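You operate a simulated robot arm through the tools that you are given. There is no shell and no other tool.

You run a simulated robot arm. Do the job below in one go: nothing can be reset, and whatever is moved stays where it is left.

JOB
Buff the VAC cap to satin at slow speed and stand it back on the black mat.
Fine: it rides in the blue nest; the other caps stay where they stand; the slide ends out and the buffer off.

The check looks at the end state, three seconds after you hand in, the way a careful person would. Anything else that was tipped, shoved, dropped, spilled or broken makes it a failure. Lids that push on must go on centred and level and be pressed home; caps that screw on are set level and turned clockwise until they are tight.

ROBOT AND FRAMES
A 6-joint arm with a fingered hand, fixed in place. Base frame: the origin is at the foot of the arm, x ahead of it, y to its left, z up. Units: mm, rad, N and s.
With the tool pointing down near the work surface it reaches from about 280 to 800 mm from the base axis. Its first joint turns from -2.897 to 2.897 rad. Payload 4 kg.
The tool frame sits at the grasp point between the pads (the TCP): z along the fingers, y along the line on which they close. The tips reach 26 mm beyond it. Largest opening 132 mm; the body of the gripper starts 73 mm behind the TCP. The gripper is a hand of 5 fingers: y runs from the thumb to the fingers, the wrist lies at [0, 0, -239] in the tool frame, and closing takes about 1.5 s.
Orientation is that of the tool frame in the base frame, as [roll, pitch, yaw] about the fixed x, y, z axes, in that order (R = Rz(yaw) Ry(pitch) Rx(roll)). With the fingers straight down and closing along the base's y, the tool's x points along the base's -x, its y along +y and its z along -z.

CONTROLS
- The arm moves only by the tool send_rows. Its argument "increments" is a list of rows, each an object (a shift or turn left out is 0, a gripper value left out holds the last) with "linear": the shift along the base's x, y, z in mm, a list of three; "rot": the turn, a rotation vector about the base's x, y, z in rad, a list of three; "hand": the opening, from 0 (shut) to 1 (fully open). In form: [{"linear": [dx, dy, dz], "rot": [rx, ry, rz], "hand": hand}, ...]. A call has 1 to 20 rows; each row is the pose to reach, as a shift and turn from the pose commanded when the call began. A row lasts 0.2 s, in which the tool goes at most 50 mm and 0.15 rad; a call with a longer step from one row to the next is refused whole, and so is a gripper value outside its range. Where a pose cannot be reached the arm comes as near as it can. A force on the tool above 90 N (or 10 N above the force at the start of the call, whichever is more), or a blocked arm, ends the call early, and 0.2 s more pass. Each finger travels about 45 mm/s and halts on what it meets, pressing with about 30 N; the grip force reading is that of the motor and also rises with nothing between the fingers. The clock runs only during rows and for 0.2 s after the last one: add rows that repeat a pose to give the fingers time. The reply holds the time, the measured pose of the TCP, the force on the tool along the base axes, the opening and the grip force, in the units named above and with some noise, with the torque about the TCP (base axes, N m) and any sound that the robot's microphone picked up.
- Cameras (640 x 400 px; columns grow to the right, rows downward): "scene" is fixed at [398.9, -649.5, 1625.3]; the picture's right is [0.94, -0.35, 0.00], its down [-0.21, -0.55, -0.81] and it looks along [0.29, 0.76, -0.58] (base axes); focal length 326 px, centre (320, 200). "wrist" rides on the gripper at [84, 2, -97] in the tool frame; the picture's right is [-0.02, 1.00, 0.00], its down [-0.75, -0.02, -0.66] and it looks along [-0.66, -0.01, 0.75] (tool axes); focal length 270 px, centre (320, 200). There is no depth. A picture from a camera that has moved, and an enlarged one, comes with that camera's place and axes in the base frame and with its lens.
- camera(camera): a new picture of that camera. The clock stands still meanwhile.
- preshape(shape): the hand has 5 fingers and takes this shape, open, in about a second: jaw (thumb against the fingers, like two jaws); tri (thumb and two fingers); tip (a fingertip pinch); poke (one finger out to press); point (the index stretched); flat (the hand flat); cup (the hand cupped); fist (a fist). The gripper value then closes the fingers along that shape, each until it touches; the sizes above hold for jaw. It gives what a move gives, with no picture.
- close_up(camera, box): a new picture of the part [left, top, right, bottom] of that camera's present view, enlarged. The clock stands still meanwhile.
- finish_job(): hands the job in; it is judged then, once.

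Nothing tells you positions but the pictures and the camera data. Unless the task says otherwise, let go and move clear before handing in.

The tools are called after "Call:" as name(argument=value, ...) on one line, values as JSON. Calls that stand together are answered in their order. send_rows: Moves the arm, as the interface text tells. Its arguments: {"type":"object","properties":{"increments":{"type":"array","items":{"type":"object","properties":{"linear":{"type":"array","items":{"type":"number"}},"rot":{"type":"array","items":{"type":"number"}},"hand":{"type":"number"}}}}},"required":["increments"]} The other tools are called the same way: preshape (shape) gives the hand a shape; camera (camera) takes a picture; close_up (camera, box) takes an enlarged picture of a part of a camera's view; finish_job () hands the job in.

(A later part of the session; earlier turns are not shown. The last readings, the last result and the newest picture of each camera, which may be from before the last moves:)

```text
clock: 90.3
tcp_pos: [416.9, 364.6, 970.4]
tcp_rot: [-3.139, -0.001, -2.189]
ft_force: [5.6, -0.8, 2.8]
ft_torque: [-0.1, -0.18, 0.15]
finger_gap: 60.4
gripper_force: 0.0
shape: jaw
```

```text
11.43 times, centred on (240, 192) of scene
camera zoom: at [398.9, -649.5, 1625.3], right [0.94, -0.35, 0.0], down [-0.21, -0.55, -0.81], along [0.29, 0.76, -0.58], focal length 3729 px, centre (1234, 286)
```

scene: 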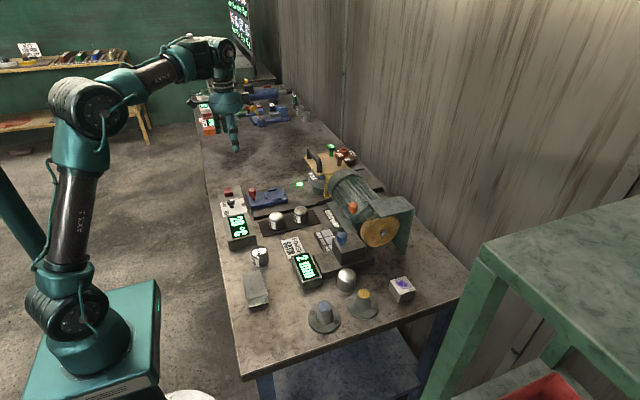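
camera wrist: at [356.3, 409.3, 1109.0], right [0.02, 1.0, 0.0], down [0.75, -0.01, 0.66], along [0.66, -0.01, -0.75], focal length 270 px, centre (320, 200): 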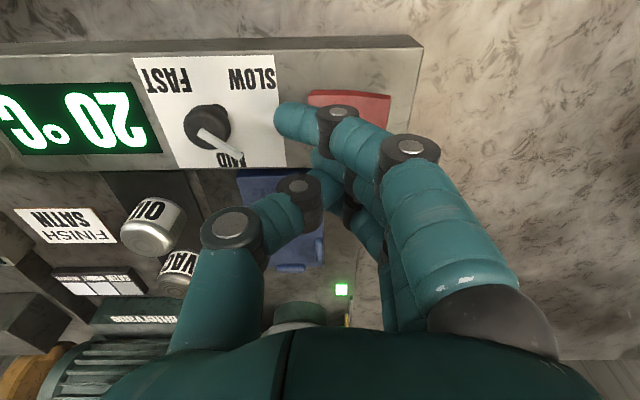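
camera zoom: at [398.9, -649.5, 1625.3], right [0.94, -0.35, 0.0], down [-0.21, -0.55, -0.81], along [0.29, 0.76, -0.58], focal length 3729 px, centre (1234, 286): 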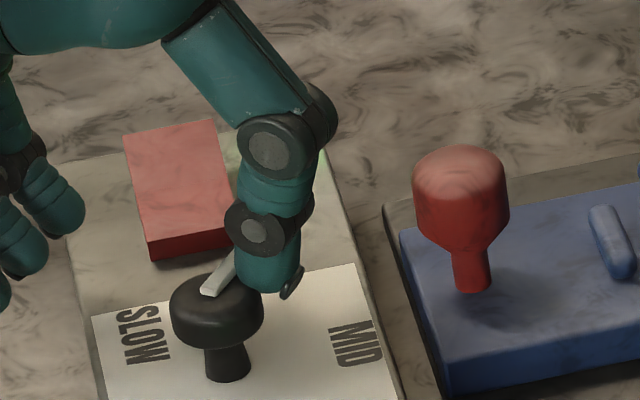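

The thumb now bears on the pointer (6 N, thumb flexing back). Pushing further along the arc.

Call:
send_rows(increments=[{"linear": [-3, 1.5, 0]}, {"linear": [-6, 3, 0]}, {"linear": [-9, 4, 0]}, {"linear": [-12, 5, 0]}, {"linear": [-12, 5, 0]}])

Call:
close_up(camera="wrist", box=[180, 60, 400, 240])

Call:
close_up(camera="scene", box=[220, 175, 260, 210])

```text
clock: 91.5
tcp_pos: [405.6, 370.1, 969.6]
tcp_rot: [-3.138, 0.001, -2.192]
ft_force: [24.0, 7.5, 11.4]
ft_torque: [-0.24, -0.87, 1.07]
finger_gap: 66.6
gripper_force: 0.1
shape: jaw
```

```text
2.22 times, centred on (290, 150) of wrist
camera zoom: at [356.1, 301.8, 1067.6], right [-0.8, 0.6, 0.0], down [0.45, 0.6, 0.66], along [0.4, 0.53, -0.75], focal length 601 px, centre (387, 311)
```

zoom: 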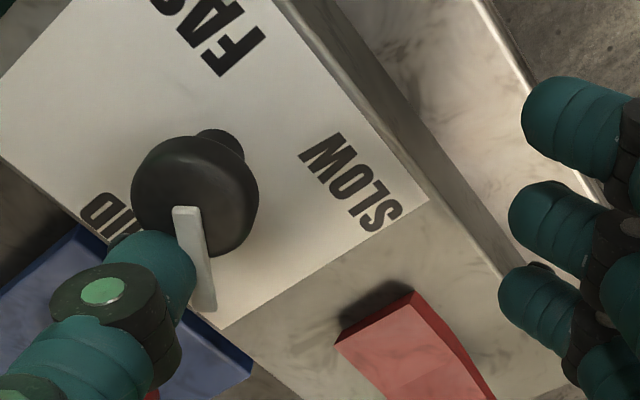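

```text
11.43 times, centred on (240, 192) of scene
camera zoom: at [398.9, -649.5, 1625.3], right [0.94, -0.35, 0.0], down [-0.21, -0.55, -0.81], along [0.29, 0.76, -0.58], focal length 3729 px, centre (1234, 286)
```

zoom: 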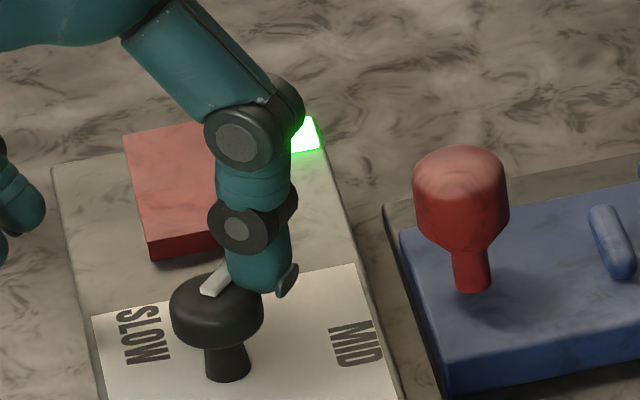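

The force line passes straight through the knob axis, so the pointer itself is only a marking and ±60° are true stops. I'll now set the knob back to 0°, release it hands-off and re-measure spin to learn whether the setting updates on release.

Call:
send_rows(increments=[{"linear": [7, -4, 0]}, {"linear": [14, -8, 0]}, {"linear": [21, -13, 0]}, {"linear": [21, -13, 20]}, {"linear": [21, -13, 42]}, {"linear": [25, -25, 42], "rot": [0, 0, -0.12]}, {"linear": [29, -36, 42], "rot": [0, 0, -0.25]}, {"linear": [29, -36, 42], "rot": [0, 0, -0.35]}, {"linear": [29, -36, 42], "rot": [0, 0, -0.35]}])

Call:
close_up(camera="wrist", box=[220, 60, 420, 220])

```text
clock: 93.5
tcp_pos: [434.8, 334.3, 1011.7]
tcp_rot: [-3.137, -0.003, -2.543]
ft_force: [0.1, 0.1, -0.2]
ft_torque: [0.01, 0.02, -0.01]
finger_gap: 55.5
gripper_force: 0.0
shape: jaw
```

```text
2.50 times, centred on (320, 140) of wrist
camera zoom: at [364.0, 287.2, 1109.4], right [-0.55, 0.84, 0.0], down [0.63, 0.41, 0.66], along [0.55, 0.36, -0.75], focal length 676 px, centre (320, 350)
```

zoom: 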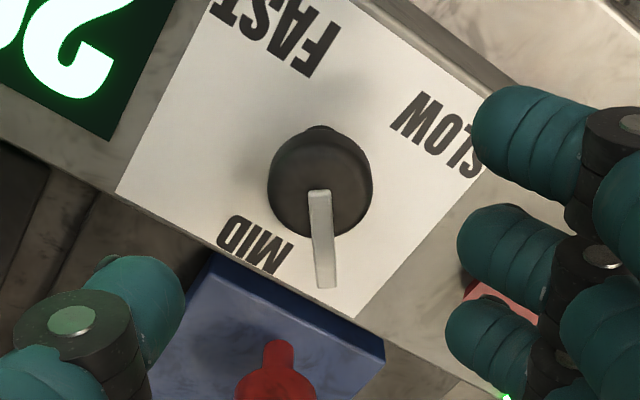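

The pointer is actually at about 38° now, because opening the fingers and retreating dragged it back. I'll grip, turn it to roughly 0°, release straight up and re-measure spin hands-off.

Call:
send_rows(increments=[{"linear": [0, 0, -20]}, {"linear": [0, 0, -40]}, {"linear": [0, 0, -57]}, {"linear": [0, 0, -57], "hand": 0.25}, {"linear": [0, 0, -57], "hand": 0.12}, {"linear": [0, 0, -57], "hand": 0.1}, {"linear": [0, 0, -57], "hand": 0.1}, {"linear": [0, 0, -57], "rot": [0, 0, -0.14]}, {"linear": [0, 0, -57], "rot": [0, 0, -0.28]}, {"linear": [0, 0, -57], "rot": [0, 0, -0.42]}, {"linear": [0, 0, -57], "rot": [0, 0, -0.56]}, {"linear": [0, 0, -57], "rot": [0, 0, -0.67]}, {"linear": [0, 0, -57], "rot": [0, 0, -0.67]}, {"linear": [0, 0, -57], "rot": [0, 0, -0.67], "hand": 0.25}, {"linear": [0, 0, -57], "rot": [0, 0, -0.67], "hand": 0.42}, {"linear": [0, 0, -57], "rot": [0, 0, -0.67], "hand": 0.42}, {"linear": [0, 0, -40], "rot": [0, 0, -0.67]}, {"linear": [0, 0, -10], "rot": [0, 0, -0.67]}, {"linear": [0, 0, 0], "rot": [0, 0, -0.67]}, {"linear": [0, 0, 0], "rot": [0, 0, -0.67]}])

Call:
close_up(camera="wrist", box=[220, 60, 420, 220])

Call:
close_up(camera="scene", box=[300, 160, 345, 195])

Call:
send_rows(increments=[{"linear": [0, 0, 0]}])

Call:
close_up(camera="scene", box=[300, 160, 345, 195])

Call:
send_rows(increments=[{"linear": [0, 0, 0]}, {"linear": [0, 0, 0]}])

Call:
close_up(camera="scene", box=[300, 160, 345, 195])

```text
clock: 97.7
tcp_pos: [434.2, 333.3, 1012.5]
tcp_rot: [-3.14, -0.002, 3.074]
ft_force: [-0.3, 0.0, -0.6]
ft_torque: [-0.03, 0.0, -0.02]
finger_gap: 54.4
gripper_force: 0.0
shape: jaw
```

```text
2.50 times, centred on (320, 140) of wrist
camera zoom: at [351.3, 341.1, 1109.6], right [0.09, 1.0, 0.0], down [0.75, -0.07, 0.66], along [0.65, -0.06, -0.75], focal length 676 px, centre (320, 350)
```

zoom: 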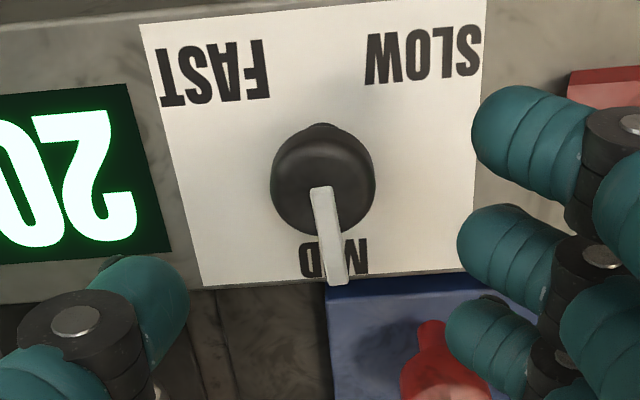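

```text
11.43 times, centred on (322, 178) of scene
camera zoom: at [398.9, -649.5, 1625.3], right [0.94, -0.35, 0.0], down [-0.21, -0.55, -0.81], along [0.29, 0.76, -0.58], focal length 3729 px, centre (291, 457)
```

zoom: 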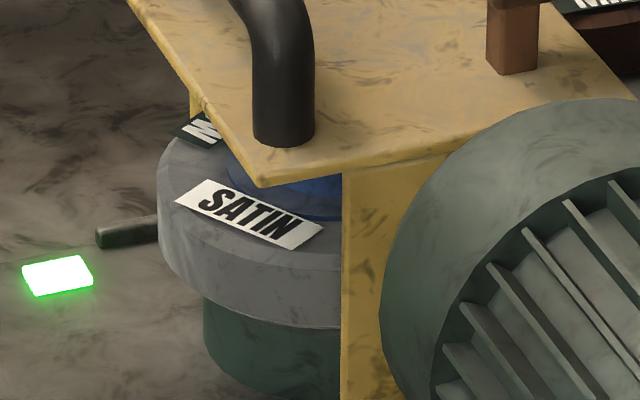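

```text
clock: 98.1
tcp_pos: [433.9, 334.8, 1011.2]
tcp_rot: [-3.14, 0.0, 3.073]
ft_force: [0.3, -1.2, -0.2]
ft_torque: [0.0, 0.02, 0.01]
finger_gap: 54.7
gripper_force: 0.1
shape: jaw
```

```text
11.43 times, centred on (322, 178) of scene
camera zoom: at [398.9, -649.5, 1625.3], right [0.94, -0.35, 0.0], down [-0.21, -0.55, -0.81], along [0.29, 0.76, -0.58], focal length 3729 px, centre (291, 457)
```

zoom: 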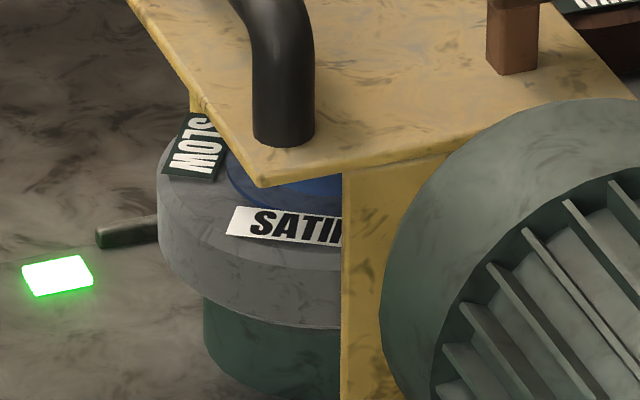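

```text
clock: 98.7
tcp_pos: [434.4, 335.5, 1012.2]
tcp_rot: [-3.138, -0.003, 3.074]
ft_force: [-0.1, 0.2, 0.0]
ft_torque: [-0.02, 0.0, -0.03]
finger_gap: 54.5
gripper_force: 0.0
shape: jaw
```

```text
11.43 times, centred on (322, 178) of scene
camera zoom: at [398.9, -649.5, 1625.3], right [0.94, -0.35, 0.0], down [-0.21, -0.55, -0.81], along [0.29, 0.76, -0.58], focal length 3729 px, centre (291, 457)
```

zoom: 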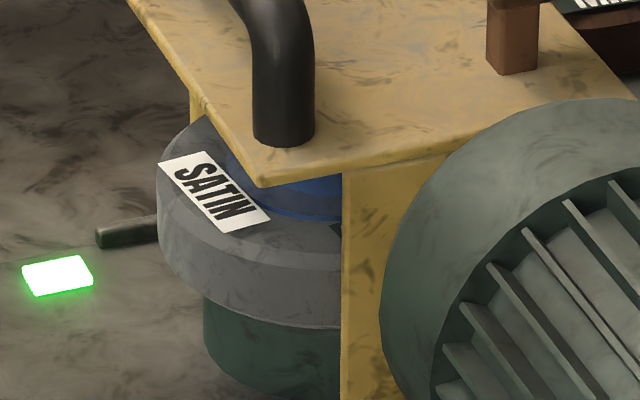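

Spin is the same hands-off at MID, so spin speed doesn't reveal the setting. Since the switch has firm stops and SLOW is on the counter-clockwise (+y) side of MID, the counter-clockwise stop must be SLOW, so I'll turn it fully there and release carefully.

Call:
send_rows(increments=[{"linear": [0, 0, -20]}, {"linear": [0, 0, -40]}, {"linear": [0, 0, -57]}, {"linear": [0, 0, -57], "hand": 0.25}, {"linear": [0, 0, -57], "hand": 0.12}, {"linear": [0, 0, -57], "hand": 0.08}, {"linear": [0, 0, -57], "hand": 0.08}, {"linear": [0, 0, -57], "rot": [0, 0, 0.14]}, {"linear": [0, 0, -57], "rot": [0, 0, 0.28]}, {"linear": [0, 0, -57], "rot": [0, 0, 0.42]}, {"linear": [0, 0, -57], "rot": [0, 0, 0.56]}, {"linear": [0, 0, -57], "rot": [0, 0, 0.7]}, {"linear": [0, 0, -57], "rot": [0, 0, 0.84]}, {"linear": [0, 0, -57], "rot": [0, 0, 0.98]}, {"linear": [0, 0, -57], "rot": [0, 0, 1.12]}, {"linear": [0, 0, -57], "rot": [0, 0, 1.25]}, {"linear": [0, 0, -57], "rot": [0, 0, 1.35]}, {"linear": [0, 0, -57], "rot": [0, 0, 1.35]}])

Call:
close_up(camera="wrist", box=[220, 80, 420, 260])

```text
clock: 102.5
tcp_pos: [435.3, 333.8, 954.5]
tcp_rot: [-3.139, -0.001, -1.862]
ft_force: [15.8, -24.3, -16.8]
ft_torque: [-0.42, -0.28, -0.56]
finger_gap: 7.2
gripper_force: 29.8
shape: jaw
```

```text
2.22 times, centred on (320, 170) of wrist
camera zoom: at [409.5, 251.6, 1052.4], right [-0.95, 0.31, 0.0], down [0.23, 0.72, 0.66], along [0.2, 0.62, -0.75], focal length 601 px, centre (320, 267)
```

zoom: 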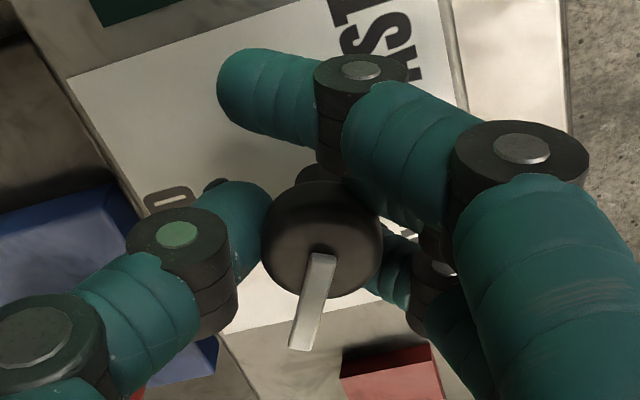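

At the counter-clockwise stop again (0.56 N·m). Releasing slowly and lifting straight up.

Call:
send_rows(increments=[{"hand": 0.12}, {"hand": 0.18}, {"hand": 0.25}, {"hand": 0.33}, {"hand": 0.42}, {"hand": 0.42}, {"hand": 0.42}, {"linear": [0, 0, 20]}, {"linear": [0, 0, 45]}, {"linear": [0, 0, 57]}, {"linear": [0, 0, 57]}])

Call:
close_up(camera="wrist", box=[220, 60, 420, 220])

Call:
close_up(camera="scene", box=[220, 175, 260, 210])

```text
clock: 104.9
tcp_pos: [434.4, 333.3, 1011.7]
tcp_rot: [-3.138, -0.003, -1.862]
ft_force: [-0.7, -0.2, 0.7]
ft_torque: [0.0, 0.02, -0.02]
finger_gap: 54.6
gripper_force: 0.1
shape: jaw
```

```text
2.50 times, centred on (320, 140) of wrist
camera zoom: at [408.9, 252.1, 1109.7], right [-0.95, 0.3, 0.0], down [0.23, 0.72, 0.66], along [0.2, 0.63, -0.75], focal length 676 px, centre (320, 350)
```

zoom: 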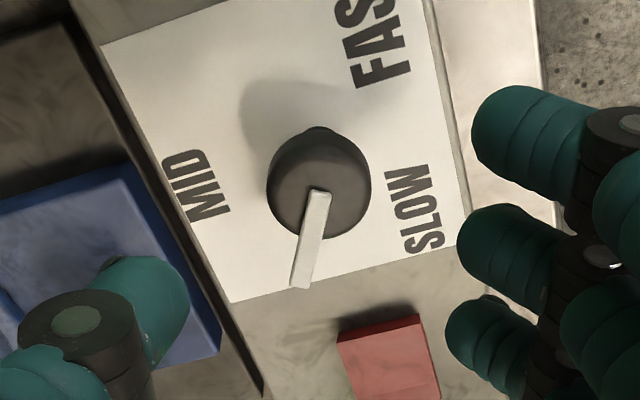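

```text
11.43 times, centred on (240, 192) of scene
camera zoom: at [398.9, -649.5, 1625.3], right [0.94, -0.35, 0.0], down [-0.21, -0.55, -0.81], along [0.29, 0.76, -0.58], focal length 3729 px, centre (1234, 286)
```

zoom: 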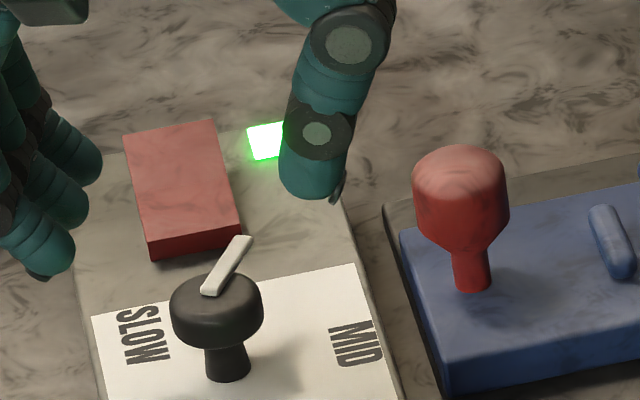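

The pointer stays at the counter-clockwise stop. Next I'll pick the VAC cap: moving above it with the hand square (fingers ±y) and an 80 mm opening.

Call:
send_rows(increments=[{"linear": [20, -8, 5], "rot": [0, 0, -0.14], "hand": 0.61}, {"linear": [45, -18, 5], "rot": [0, 0, -0.28]}, {"linear": [70, -30, 5], "rot": [0, 0, -0.42]}, {"linear": [95, -42, 5], "rot": [0, 0, -0.56]}, {"linear": [120, -55, 5], "rot": [0, 0, -0.7]}, {"linear": [145, -68, 5], "rot": [0, 0, -0.84]}, {"linear": [170, -80, 5], "rot": [0, 0, -0.98]}, {"linear": [195, -92, 5], "rot": [0, 0, -1.12]}, {"linear": [215, -102, 5], "rot": [0, 0, -1.24]}, {"linear": [226.5, -108.5, 5], "rot": [0, 0, -1.28]}, {"linear": [226.5, -108.5, 5], "rot": [0, 0, -1.28]}, {"linear": [226.5, -108.5, 5], "rot": [0, 0, -1.28]}])

Call:
camera(camera="wrist")

Call:
close_up(camera="wrist", box=[220, 20, 420, 220])

```text
clock: 107.5
tcp_pos: [660.4, 224.9, 1016.5]
tcp_rot: [-3.138, 0.0, 3.141]
ft_force: [0.1, -0.3, -0.2]
ft_torque: [0.01, 0.03, 0.0]
finger_gap: 79.9
gripper_force: 0.1
shape: jaw
```

```text
taken
camera wrist: at [577.1, 226.1, 1114.1], right [0.02, 1.0, 0.0], down [0.75, -0.01, 0.66], along [0.66, -0.01, -0.75], focal length 270 px, centre (320, 200)
```

wrist: 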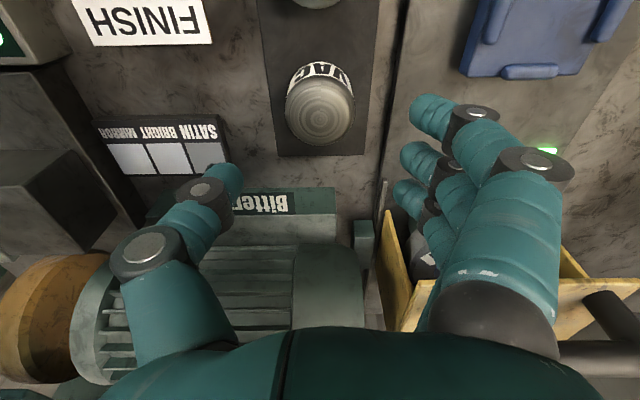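

```text
2.00 times, centred on (320, 120) of wrist
camera zoom: at [577.1, 226.1, 1114.1], right [0.02, 1.0, 0.0], down [0.75, -0.01, 0.66], along [0.66, -0.01, -0.75], focal length 541 px, centre (320, 360)
```

zoom: 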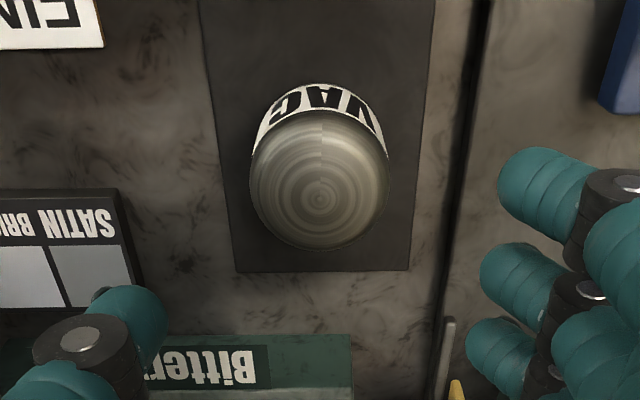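

The VAC cap is centred right under the hand at (660, 225). Descending to the grasp height, z≈925.

Call:
send_rows(increments=[{"linear": [0, 0, -25]}, {"linear": [0, 0, -50]}, {"linear": [0, 0, -70]}, {"linear": [0, 0, -82]}, {"linear": [0, 0, -91]}, {"linear": [0, 0, -91]}])

Call:
camera(camera="wrist")

Call:
close_up(camera="scene", box=[250, 170, 350, 250])

```text
clock: 108.9
tcp_pos: [659.6, 226.5, 925.9]
tcp_rot: [-3.138, -0.002, -3.14]
ft_force: [0.1, -0.6, -0.2]
ft_torque: [-0.01, 0.01, 0.02]
finger_gap: 80.1
gripper_force: 0.0
shape: jaw
```

```text
taken
camera wrist: at [576.7, 226.3, 1023.5], right [0.02, 1.0, 0.0], down [0.75, -0.01, 0.66], along [0.66, -0.01, -0.75], focal length 270 px, centre (320, 200)
```

wrist: 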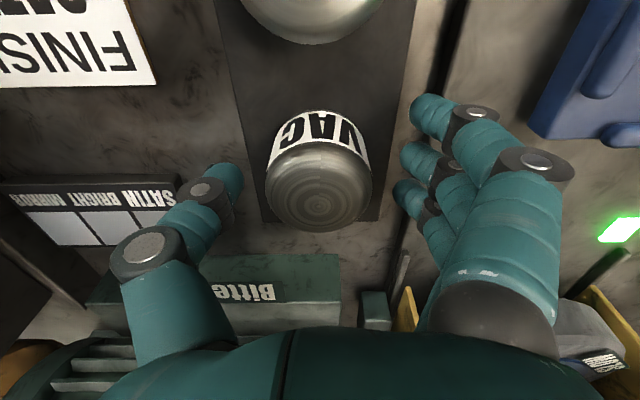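

```text
5.00 times, centred on (300, 210) of scene
camera zoom: at [398.9, -649.5, 1625.3], right [0.94, -0.35, 0.0], down [-0.21, -0.55, -0.81], along [0.29, 0.76, -0.58], focal length 1632 px, centre (420, 150)
```

zoom: 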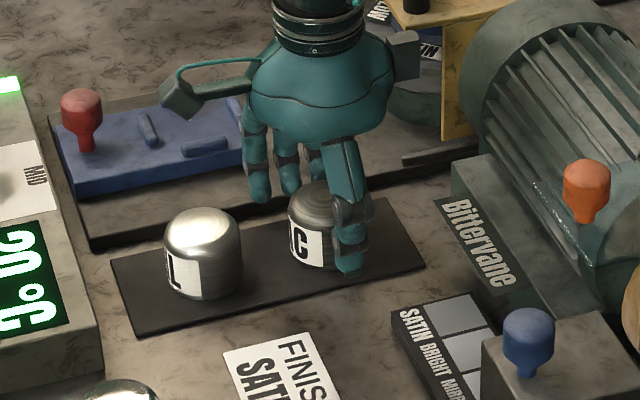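

The cap sits between thumb and fingers, clear of OIL. Closing on it.

Call:
send_rows(increments=[{"hand": 0.5}, {"hand": 0.42}, {"hand": 0.36}, {"hand": 0.3}, {"hand": 0.3}, {"hand": 0.3}, {"hand": 0.3}])

Call:
camera(camera="wrist")

```text
clock: 110.5
tcp_pos: [659.7, 225.1, 926.3]
tcp_rot: [-3.139, -0.002, 3.14]
ft_force: [-0.7, -3.2, 1.0]
ft_torque: [-0.04, 0.03, 0.0]
finger_gap: 28.5
gripper_force: 25.7
shape: jaw
```

```text
taken
camera wrist: at [576.8, 226.0, 1023.9], right [0.02, 1.0, 0.0], down [0.75, -0.01, 0.66], along [0.66, -0.02, -0.75], focal length 270 px, centre (320, 200)
```

wrist: 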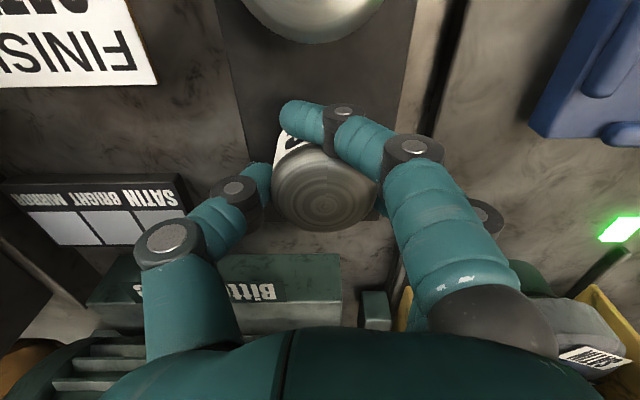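

Grip force 26 N. Squeezing slightly more and lifting 15 mm to check it holds level.

Call:
send_rows(increments=[{"hand": 0.22}, {"hand": 0.22}, {"linear": [0, 0, 5], "hand": 0.22}, {"linear": [0, 0, 10]}, {"linear": [0, 0, 15]}, {"linear": [0, 0, 15]}])

Call:
camera(camera="wrist")

Call:
close_up(camera="scene", box=[270, 180, 340, 240])

```text
clock: 111.9
tcp_pos: [660.4, 226.1, 940.1]
tcp_rot: [-3.14, -0.001, -3.14]
ft_force: [-0.5, 0.4, -2.2]
ft_torque: [0.02, 0.04, -0.03]
finger_gap: 26.8
gripper_force: 29.9
shape: jaw
```

```text
taken
camera wrist: at [576.9, 226.6, 1038.8], right [0.02, 1.0, 0.0], down [0.75, -0.01, 0.66], along [0.66, -0.01, -0.75], focal length 270 px, centre (320, 200)
```

wrist: 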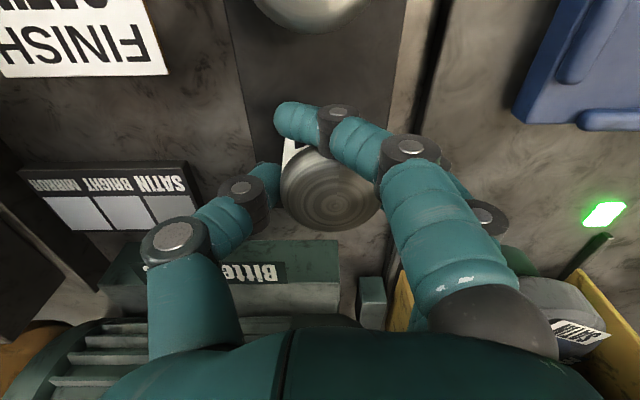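

```text
6.67 times, centred on (305, 210) of scene
camera zoom: at [398.9, -649.5, 1625.3], right [0.94, -0.35, 0.0], down [-0.21, -0.55, -0.81], along [0.29, 0.76, -0.58], focal length 2175 px, centre (420, 133)
```

zoom: 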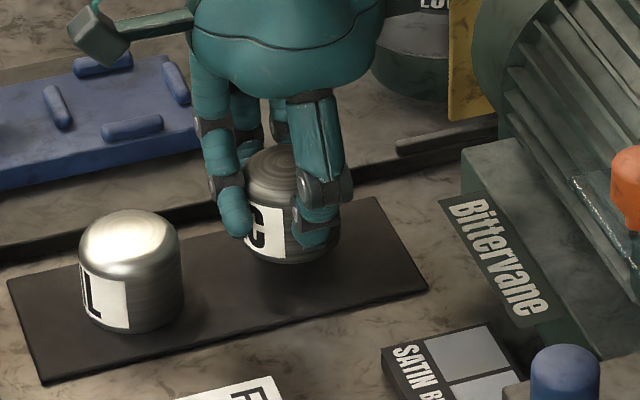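

The cap is held level. I'll zoom to measure where its centre sits relative to the hand.

Call:
close_up(camera="wrist", box=[240, 90, 440, 250])

```text
2.50 times, centred on (340, 170) of wrist
camera zoom: at [576.9, 226.6, 1038.8], right [0.02, 1.0, 0.0], down [0.75, -0.01, 0.66], along [0.66, -0.01, -0.75], focal length 676 px, centre (270, 275)
```

zoom: 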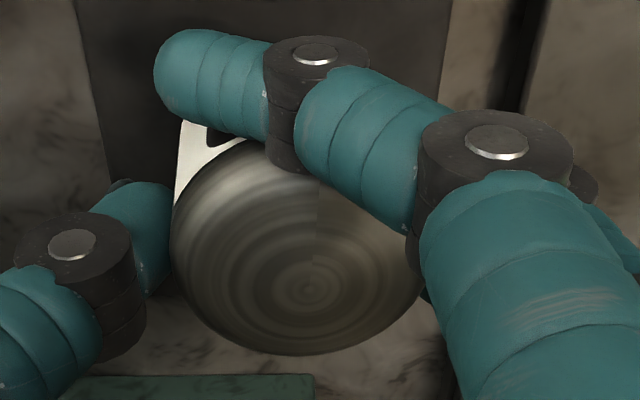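

The cap centre is about 7 mm toward +y in the hand. I'll carry it up and over the nest (centre ≈ 599, 368.5), offset accordingly.

Call:
send_rows(increments=[{"linear": [0, 0, 25]}, {"linear": [0, 0, 50]}, {"linear": [0, 0, 65]}, {"linear": [-12, 30, 65]}, {"linear": [-25, 62, 65]}, {"linear": [-38, 95, 65]}, {"linear": [-50, 120, 65]}, {"linear": [-62, 136, 65]}, {"linear": [-62, 136, 65]}, {"linear": [-62, 136, 65]}])

Call:
camera(camera="wrist")

Call:
close_up(camera="scene", box=[240, 150, 320, 220])

```text
clock: 114.1
tcp_pos: [599.6, 360.8, 1007.7]
tcp_rot: [-3.139, -0.001, -3.141]
ft_force: [-0.8, 0.5, -2.0]
ft_torque: [0.04, 0.0, -0.01]
finger_gap: 26.6
gripper_force: 30.2
shape: jaw
```

```text
taken
camera wrist: at [515.3, 361.8, 1103.1], right [0.02, 1.0, 0.0], down [0.75, -0.01, 0.66], along [0.66, -0.01, -0.75], focal length 270 px, centre (320, 200)
```

wrist: 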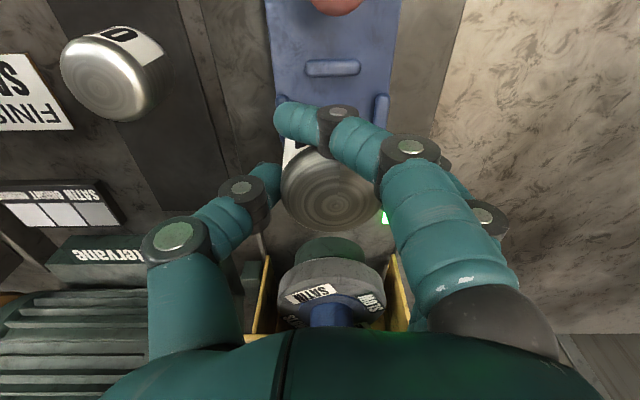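

```text
5.71 times, centred on (280, 185) of scene
camera zoom: at [398.9, -649.5, 1625.3], right [0.94, -0.35, 0.0], down [-0.21, -0.55, -0.81], along [0.29, 0.76, -0.58], focal length 1865 px, centre (549, 286)
```

zoom: 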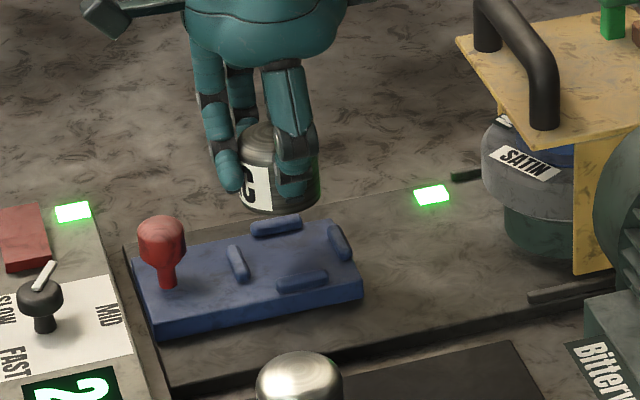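

The cap is lined up over the nest. Lowering it: fast to just above, then in small steps until it touches.

Call:
send_rows(increments=[{"linear": [0, 0, -15]}, {"linear": [0, 0, -30]}, {"linear": [0, 0, -40]}, {"linear": [0, 0, -44]}, {"linear": [0, 0, -44]}])

Call:
camera(camera="wrist")

Call:
close_up(camera="scene", box=[240, 160, 310, 220])

```text
clock: 115.3
tcp_pos: [598.7, 360.9, 961.5]
tcp_rot: [-3.139, -0.003, -3.14]
ft_force: [-0.3, 0.2, -1.8]
ft_torque: [-0.01, -0.01, 0.02]
finger_gap: 26.8
gripper_force: 30.2
shape: jaw
```

```text
taken
camera wrist: at [514.7, 362.3, 1059.1], right [0.02, 1.0, 0.0], down [0.75, -0.01, 0.66], along [0.66, -0.01, -0.75], focal length 270 px, centre (320, 200)
```

wrist: 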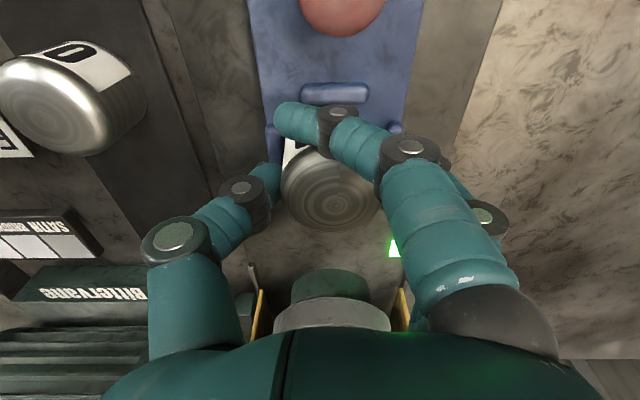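

```text
6.67 times, centred on (275, 190) of scene
camera zoom: at [398.9, -649.5, 1625.3], right [0.94, -0.35, 0.0], down [-0.21, -0.55, -0.81], along [0.29, 0.76, -0.58], focal length 2175 px, centre (620, 267)
```

zoom: 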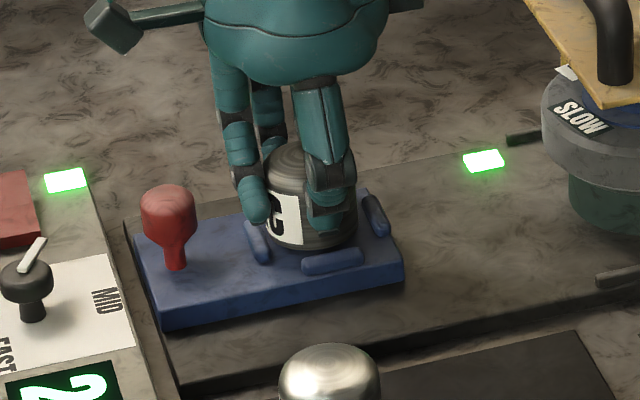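

The cap hangs inside the ridges. Easing down the last few millimetres until contact.

Call:
send_rows(increments=[{"linear": [0, 0, -2]}, {"linear": [0, 0, -4]}, {"linear": [0, 0, -5]}, {"linear": [0, 0, -5]}])

Call:
close_up(camera="scene", box=[260, 170, 300, 210])

```text
clock: 116.3
tcp_pos: [600.0, 362.7, 957.7]
tcp_rot: [-3.139, -0.002, -3.14]
ft_force: [0.5, 0.6, -2.0]
ft_torque: [-0.02, -0.01, -0.04]
finger_gap: 26.6
gripper_force: 30.2
shape: jaw
```

```text
10.00 times, centred on (280, 190) of scene
camera zoom: at [398.9, -649.5, 1625.3], right [0.94, -0.35, 0.0], down [-0.21, -0.55, -0.81], along [0.29, 0.76, -0.58], focal length 3263 px, centre (720, 300)
```

zoom: 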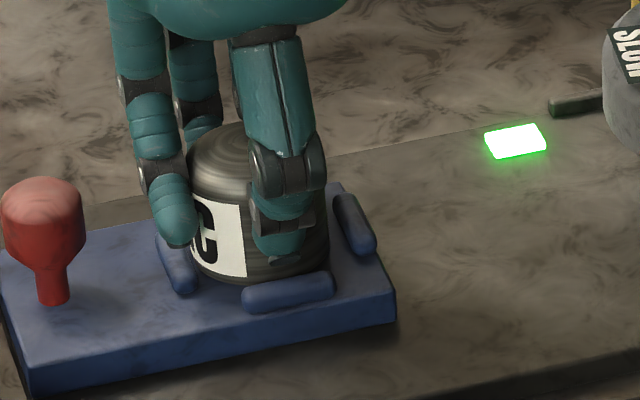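

No contact yet and the cap sits slightly toward −x in the nest. I'll nudge +2 mm in x and continue down.

Call:
send_rows(increments=[{"linear": [2, 0, 0]}, {"linear": [2, 0, -1.5]}, {"linear": [2, 0, -3]}, {"linear": [2, 0, -4]}, {"linear": [2, 0, -4]}])

Call:
close_up(camera="scene", box=[260, 170, 300, 210])

```text
clock: 117.5
tcp_pos: [600.1, 361.2, 953.8]
tcp_rot: [3.141, 0.0, -3.139]
ft_force: [-0.2, -0.8, 2.4]
ft_torque: [0.1, 0.04, -0.01]
finger_gap: 26.7
gripper_force: 29.8
shape: jaw
```

```text
10.00 times, centred on (280, 190) of scene
camera zoom: at [398.9, -649.5, 1625.3], right [0.94, -0.35, 0.0], down [-0.21, -0.55, -0.81], along [0.29, 0.76, -0.58], focal length 3263 px, centre (720, 300)
```

zoom: 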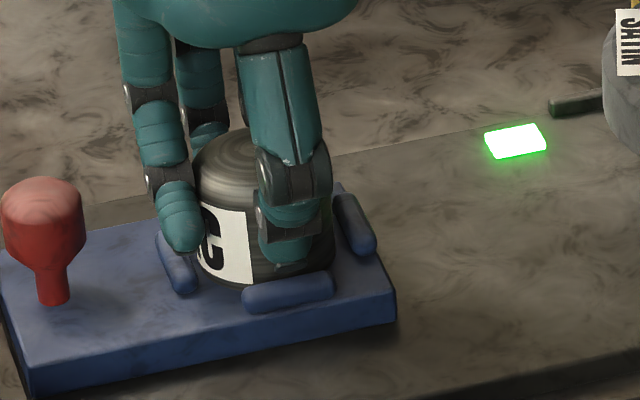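

Contact (about 4 N): the cap is down in the nest. Opening and lifting clear.

Call:
send_rows(increments=[{"hand": 0.3}, {"hand": 0.4}, {"hand": 0.5}, {"hand": 0.61}, {"hand": 0.61}, {"hand": 0.61}, {"linear": [0, 0, 15]}, {"linear": [0, 0, 40]}, {"linear": [0, 0, 70]}, {"linear": [0, 0, 90]}, {"linear": [0, 0, 90]}])

Call:
camera(camera="wrist")

Call:
close_up(camera="scene", box=[220, 160, 300, 220])

```text
clock: 119.9
tcp_pos: [601.0, 361.1, 1043.1]
tcp_rot: [-3.138, 0.001, -3.14]
ft_force: [0.3, 0.7, -0.3]
ft_torque: [0.02, 0.0, -0.01]
finger_gap: 80.0
gripper_force: 0.1
shape: jaw
```

```text
taken
camera wrist: at [517.4, 362.3, 1140.6], right [0.02, 1.0, 0.0], down [0.75, -0.01, 0.66], along [0.66, -0.01, -0.75], focal length 270 px, centre (320, 200)
```

wrist: 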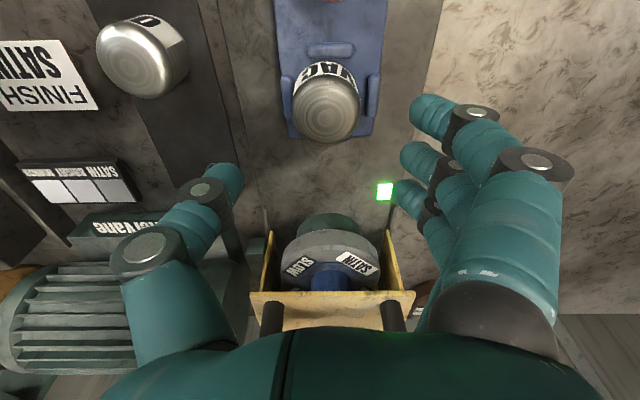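

```text
6.67 times, centred on (260, 190) of scene
camera zoom: at [398.9, -649.5, 1625.3], right [0.94, -0.35, 0.0], down [-0.21, -0.55, -0.81], along [0.29, 0.76, -0.58], focal length 2175 px, centre (720, 267)
```

zoom: 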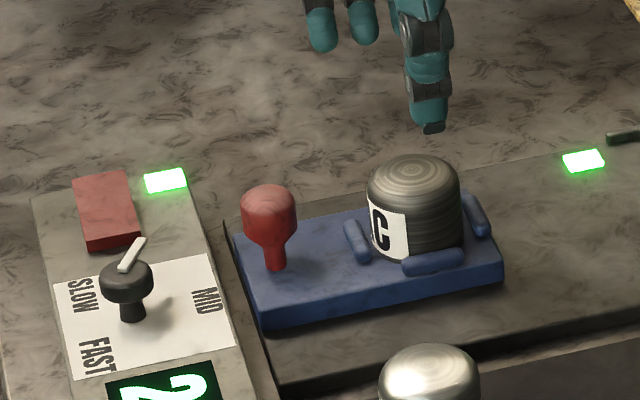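

The cap stands in the nest. A closer look to confirm it's level within the ridges before sliding.

Call:
close_up(camera="wrist", box=[250, 20, 410, 150])

Call:
close_up(camera="scene", box=[255, 175, 295, 210])

Call:
close_up(camera="wrist", box=[240, 190, 430, 340])

```text
3.08 times, centred on (330, 85) of wrist
camera zoom: at [517.4, 362.3, 1140.6], right [0.02, 1.0, 0.0], down [0.75, -0.01, 0.66], along [0.66, -0.01, -0.75], focal length 832 px, centre (289, 554)
```

zoom: 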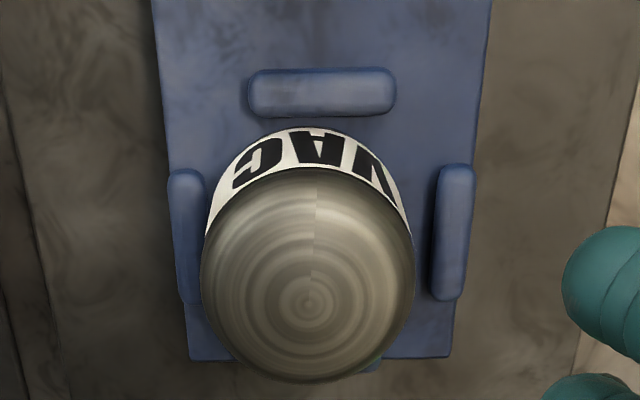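

```text
11.43 times, centred on (275, 192) of scene
camera zoom: at [398.9, -649.5, 1625.3], right [0.94, -0.35, 0.0], down [-0.21, -0.55, -0.81], along [0.29, 0.76, -0.58], focal length 3729 px, centre (834, 286)
```

zoom: 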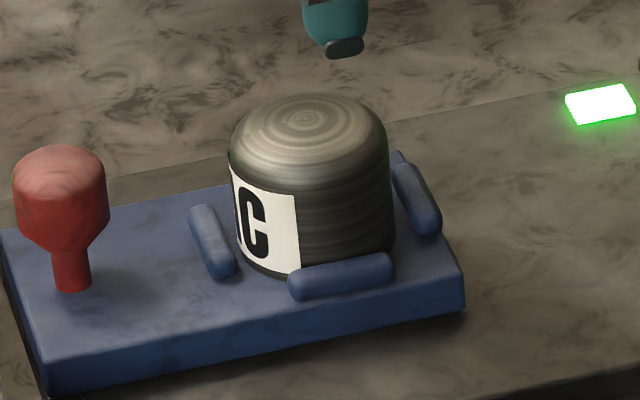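

```text
2.67 times, centred on (335, 265) of wrist
camera zoom: at [517.4, 362.3, 1140.6], right [0.02, 1.0, 0.0], down [0.75, -0.01, 0.66], along [0.66, -0.01, -0.75], focal length 721 px, centre (280, 27)
```

zoom: 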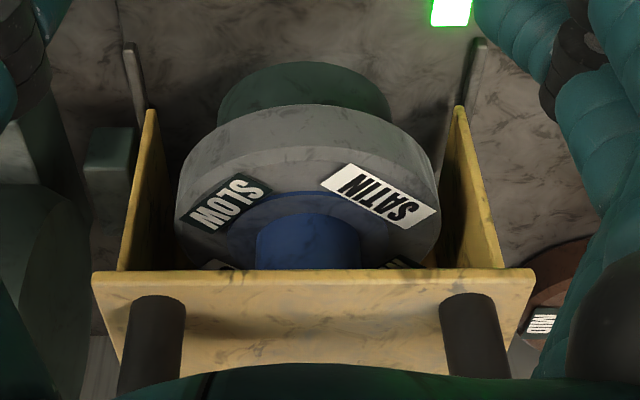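

The cap sits flat inside all four ridges. Now over to the red slide knob at ≈ (517, 368) to grip it.

Call:
send_rows(increments=[{"linear": [-20, 2, -5]}, {"linear": [-45, 4, -15]}, {"linear": [-70, 6, -20]}, {"linear": [-84, 7, -25]}, {"linear": [-84, 7, -25]}])

Call:
camera(camera="wrist")

Call:
close_up(camera="wrist", box=[240, 60, 400, 220])

```text
clock: 121.1
tcp_pos: [516.8, 367.9, 1018.2]
tcp_rot: [-3.139, 0.001, -3.139]
ft_force: [-0.6, -0.6, 0.3]
ft_torque: [0.01, -0.03, 0.03]
finger_gap: 80.1
gripper_force: 0.1
shape: jaw
```

```text
taken
camera wrist: at [433.0, 369.0, 1115.3], right [0.02, 1.0, 0.0], down [0.75, -0.01, 0.66], along [0.66, -0.01, -0.75], focal length 270 px, centre (320, 200)
```

wrist: 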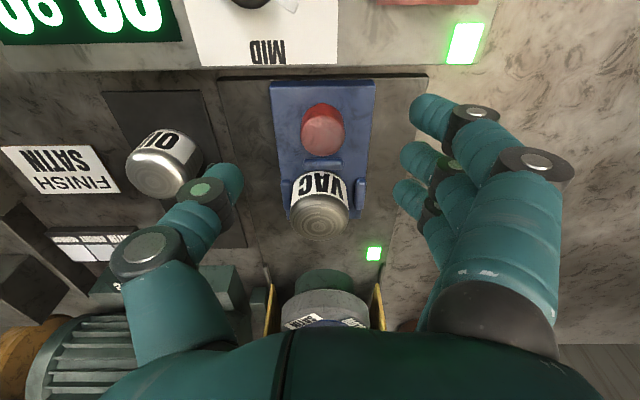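

```text
2.50 times, centred on (320, 140) of wrist
camera zoom: at [433.0, 369.0, 1115.3], right [0.02, 1.0, 0.0], down [0.75, -0.01, 0.66], along [0.66, -0.01, -0.75], focal length 676 px, centre (320, 350)
```

zoom: 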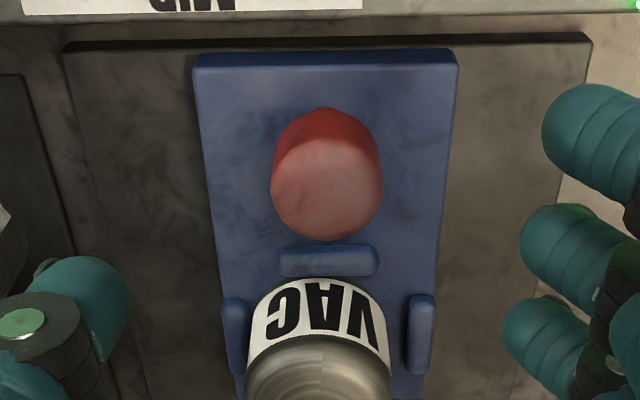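

The red knob is at ≈ (519.5, 369.3). Descending and gripping it.

Call:
send_rows(increments=[{"linear": [2.5, 1, -20]}, {"linear": [2.5, 1, -40]}, {"linear": [2.5, 1, -56]}, {"linear": [2.5, 1, -65]}, {"linear": [2.5, 1, -65], "hand": 0.45}, {"linear": [2.5, 1, -65], "hand": 0.3}, {"linear": [2.5, 1, -65], "hand": 0.15}, {"linear": [2.5, 1, -65], "hand": 0.15}, {"linear": [2.5, 1, -65], "hand": 0.12}, {"linear": [2.5, 1, -65], "hand": 0.12}])

Call:
camera(camera="wrist")

Call:
close_up(camera="scene", box=[230, 160, 310, 220])

```text
clock: 123.3
tcp_pos: [518.9, 367.9, 952.7]
tcp_rot: [-3.138, 0.0, 3.141]
ft_force: [0.8, -9.2, -1.0]
ft_torque: [-0.09, -0.01, -0.01]
finger_gap: 11.7
gripper_force: 25.5
shape: jaw
```

```text
taken
camera wrist: at [435.5, 369.4, 1050.5], right [0.02, 1.0, 0.0], down [0.75, -0.01, 0.66], along [0.66, -0.02, -0.75], focal length 270 px, centre (320, 200)
```

wrist: 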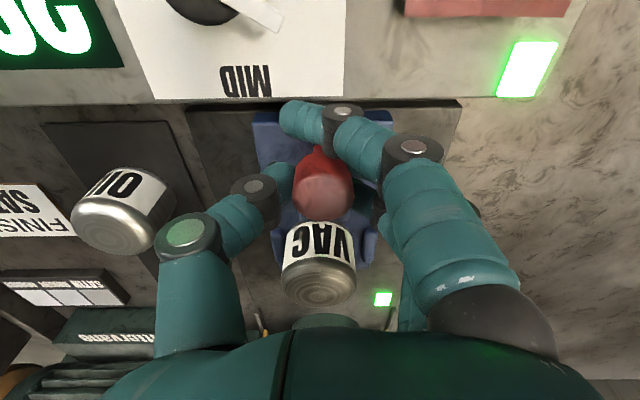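

```text
6.67 times, centred on (270, 190) of scene
camera zoom: at [398.9, -649.5, 1625.3], right [0.94, -0.35, 0.0], down [-0.21, -0.55, -0.81], along [0.29, 0.76, -0.58], focal length 2175 px, centre (653, 267)
```

zoom: 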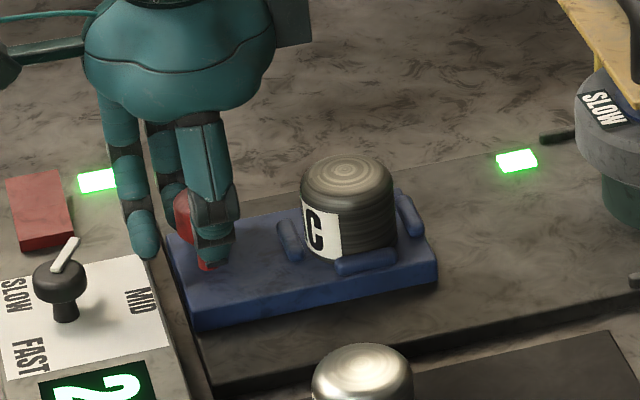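

The red knob is gripped. Sliding in +x by 55 mm first, watching the force.

Call:
send_rows(increments=[{"linear": [6, 0, 0]}, {"linear": [14, 0, 0]}, {"linear": [22, 0, 0]}, {"linear": [30, 0, 0]}, {"linear": [38, 0, 0]}, {"linear": [46, 0, 0]}, {"linear": [52, 0, 0]}, {"linear": [55, 0, 0]}, {"linear": [55, 0, 0]}])

Call:
camera(camera="wrist")

Call:
close_up(camera="scene", box=[250, 140, 350, 220])

```text
clock: 125.3
tcp_pos: [573.0, 369.7, 953.6]
tcp_rot: [-3.137, -0.001, -3.14]
ft_force: [-0.7, -15.5, -3.5]
ft_torque: [-0.21, -0.01, 0.02]
finger_gap: 11.2
gripper_force: 30.2
shape: jaw
```

```text
taken
camera wrist: at [490.3, 369.7, 1050.6], right [0.02, 1.0, 0.0], down [0.75, -0.01, 0.66], along [0.66, -0.01, -0.75], focal length 270 px, centre (320, 200)
```

wrist: 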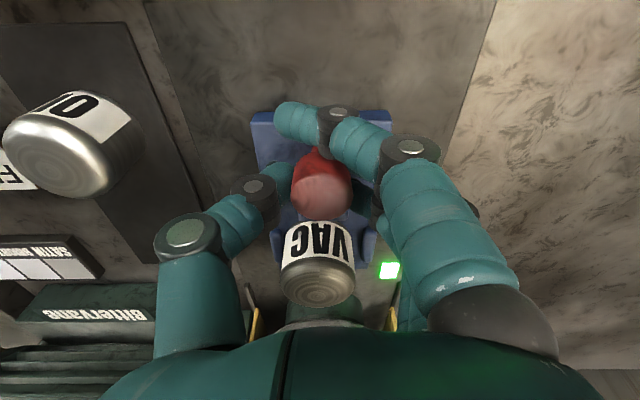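

```text
5.00 times, centred on (300, 180) of scene
camera zoom: at [398.9, -649.5, 1625.3], right [0.94, -0.35, 0.0], down [-0.21, -0.55, -0.81], along [0.29, 0.76, -0.58], focal length 1632 px, centre (420, 300)
```

zoom: 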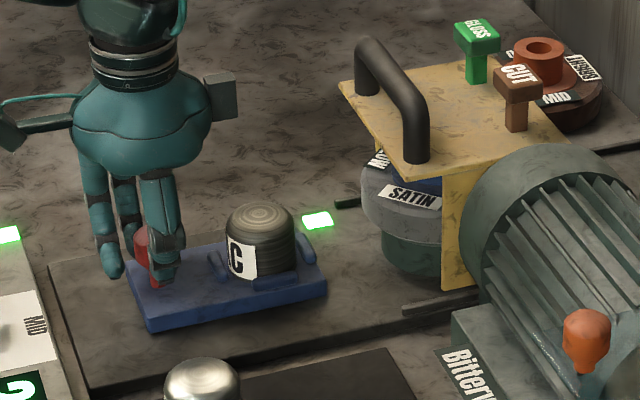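

Smooth travel. About 25 mm remains to the mop rim; advancing another 18 mm, then slowly.

Call:
send_rows(increments=[{"linear": [6, 0, 0]}, {"linear": [12, 0, 0]}, {"linear": [18, 0, 0]}, {"linear": [18, 0, 0]}])

Call:
close_up(camera="scene", box=[270, 150, 340, 210])

Call:
camera(camera="scene")

```text
clock: 126.3
tcp_pos: [592.8, 368.8, 952.6]
tcp_rot: [-3.137, -0.003, -3.139]
ft_force: [-1.3, -17.0, -1.8]
ft_torque: [-0.24, 0.02, 0.05]
finger_gap: 11.7
gripper_force: 29.5
shape: jaw
```

```text
6.67 times, centred on (305, 180) of scene
camera zoom: at [398.9, -649.5, 1625.3], right [0.94, -0.35, 0.0], down [-0.21, -0.55, -0.81], along [0.29, 0.76, -0.58], focal length 2175 px, centre (420, 333)
```

zoom: 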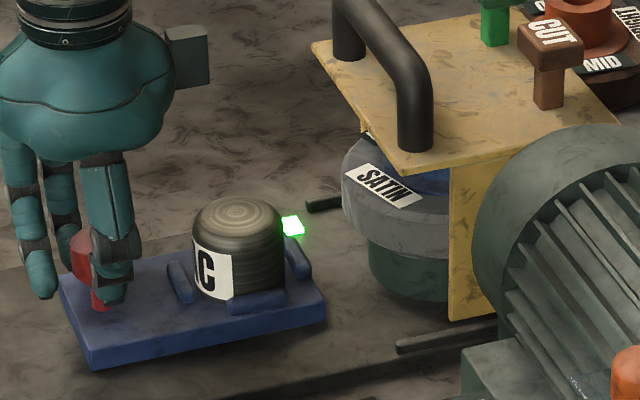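

```text
taken
```

scene: 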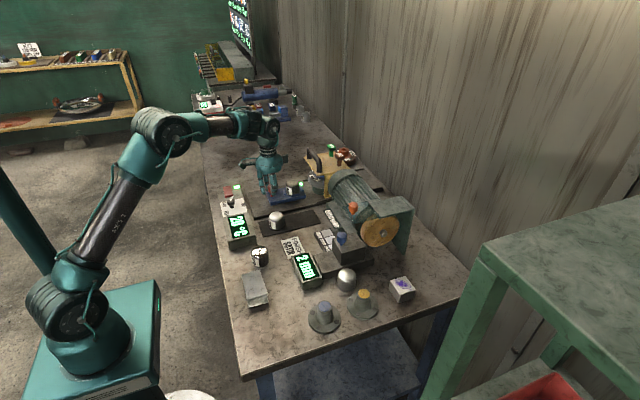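

Still a visible gap between cap and mop. Advancing in 4 mm steps now.

Call:
send_rows(increments=[{"linear": [4, 0, 0]}, {"linear": [8, 0, 0]}, {"linear": [12, 0, 0]}, {"linear": [16, 0, 0]}, {"linear": [16, 0, 0]}])

Call:
close_up(camera="scene", box=[270, 150, 340, 210])

Call:
close_up(camera="scene", box=[225, 205, 265, 250])

```text
clock: 127.5
tcp_pos: [608.0, 369.5, 952.9]
tcp_rot: [-3.138, -0.002, -3.141]
ft_force: [0.0, -17.8, -2.5]
ft_torque: [-0.24, -0.01, 0.02]
finger_gap: 11.9
gripper_force: 30.4
shape: jaw
```

```text
6.67 times, centred on (305, 180) of scene
camera zoom: at [398.9, -649.5, 1625.3], right [0.94, -0.35, 0.0], down [-0.21, -0.55, -0.81], along [0.29, 0.76, -0.58], focal length 2175 px, centre (420, 333)
```

zoom: 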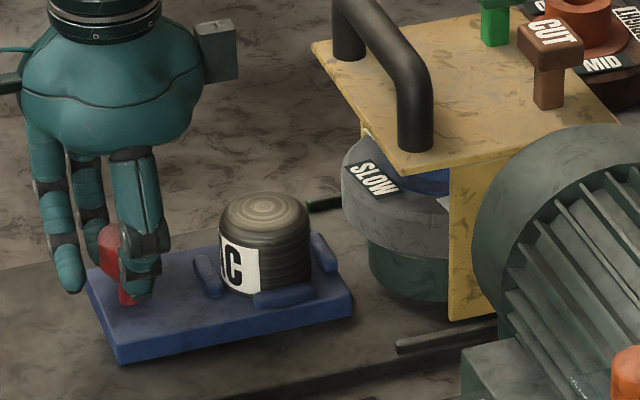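

```text
8.89 times, centred on (245, 228) of scene
camera zoom: at [398.9, -649.5, 1625.3], right [0.94, -0.35, 0.0], down [-0.21, -0.55, -0.81], along [0.29, 0.76, -0.58], focal length 2900 px, centre (987, -44)
```

zoom: 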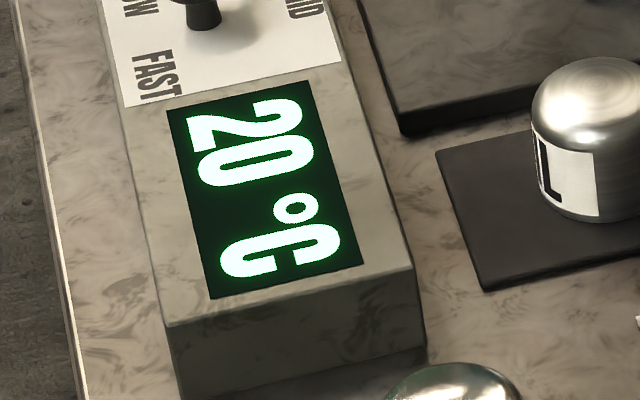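

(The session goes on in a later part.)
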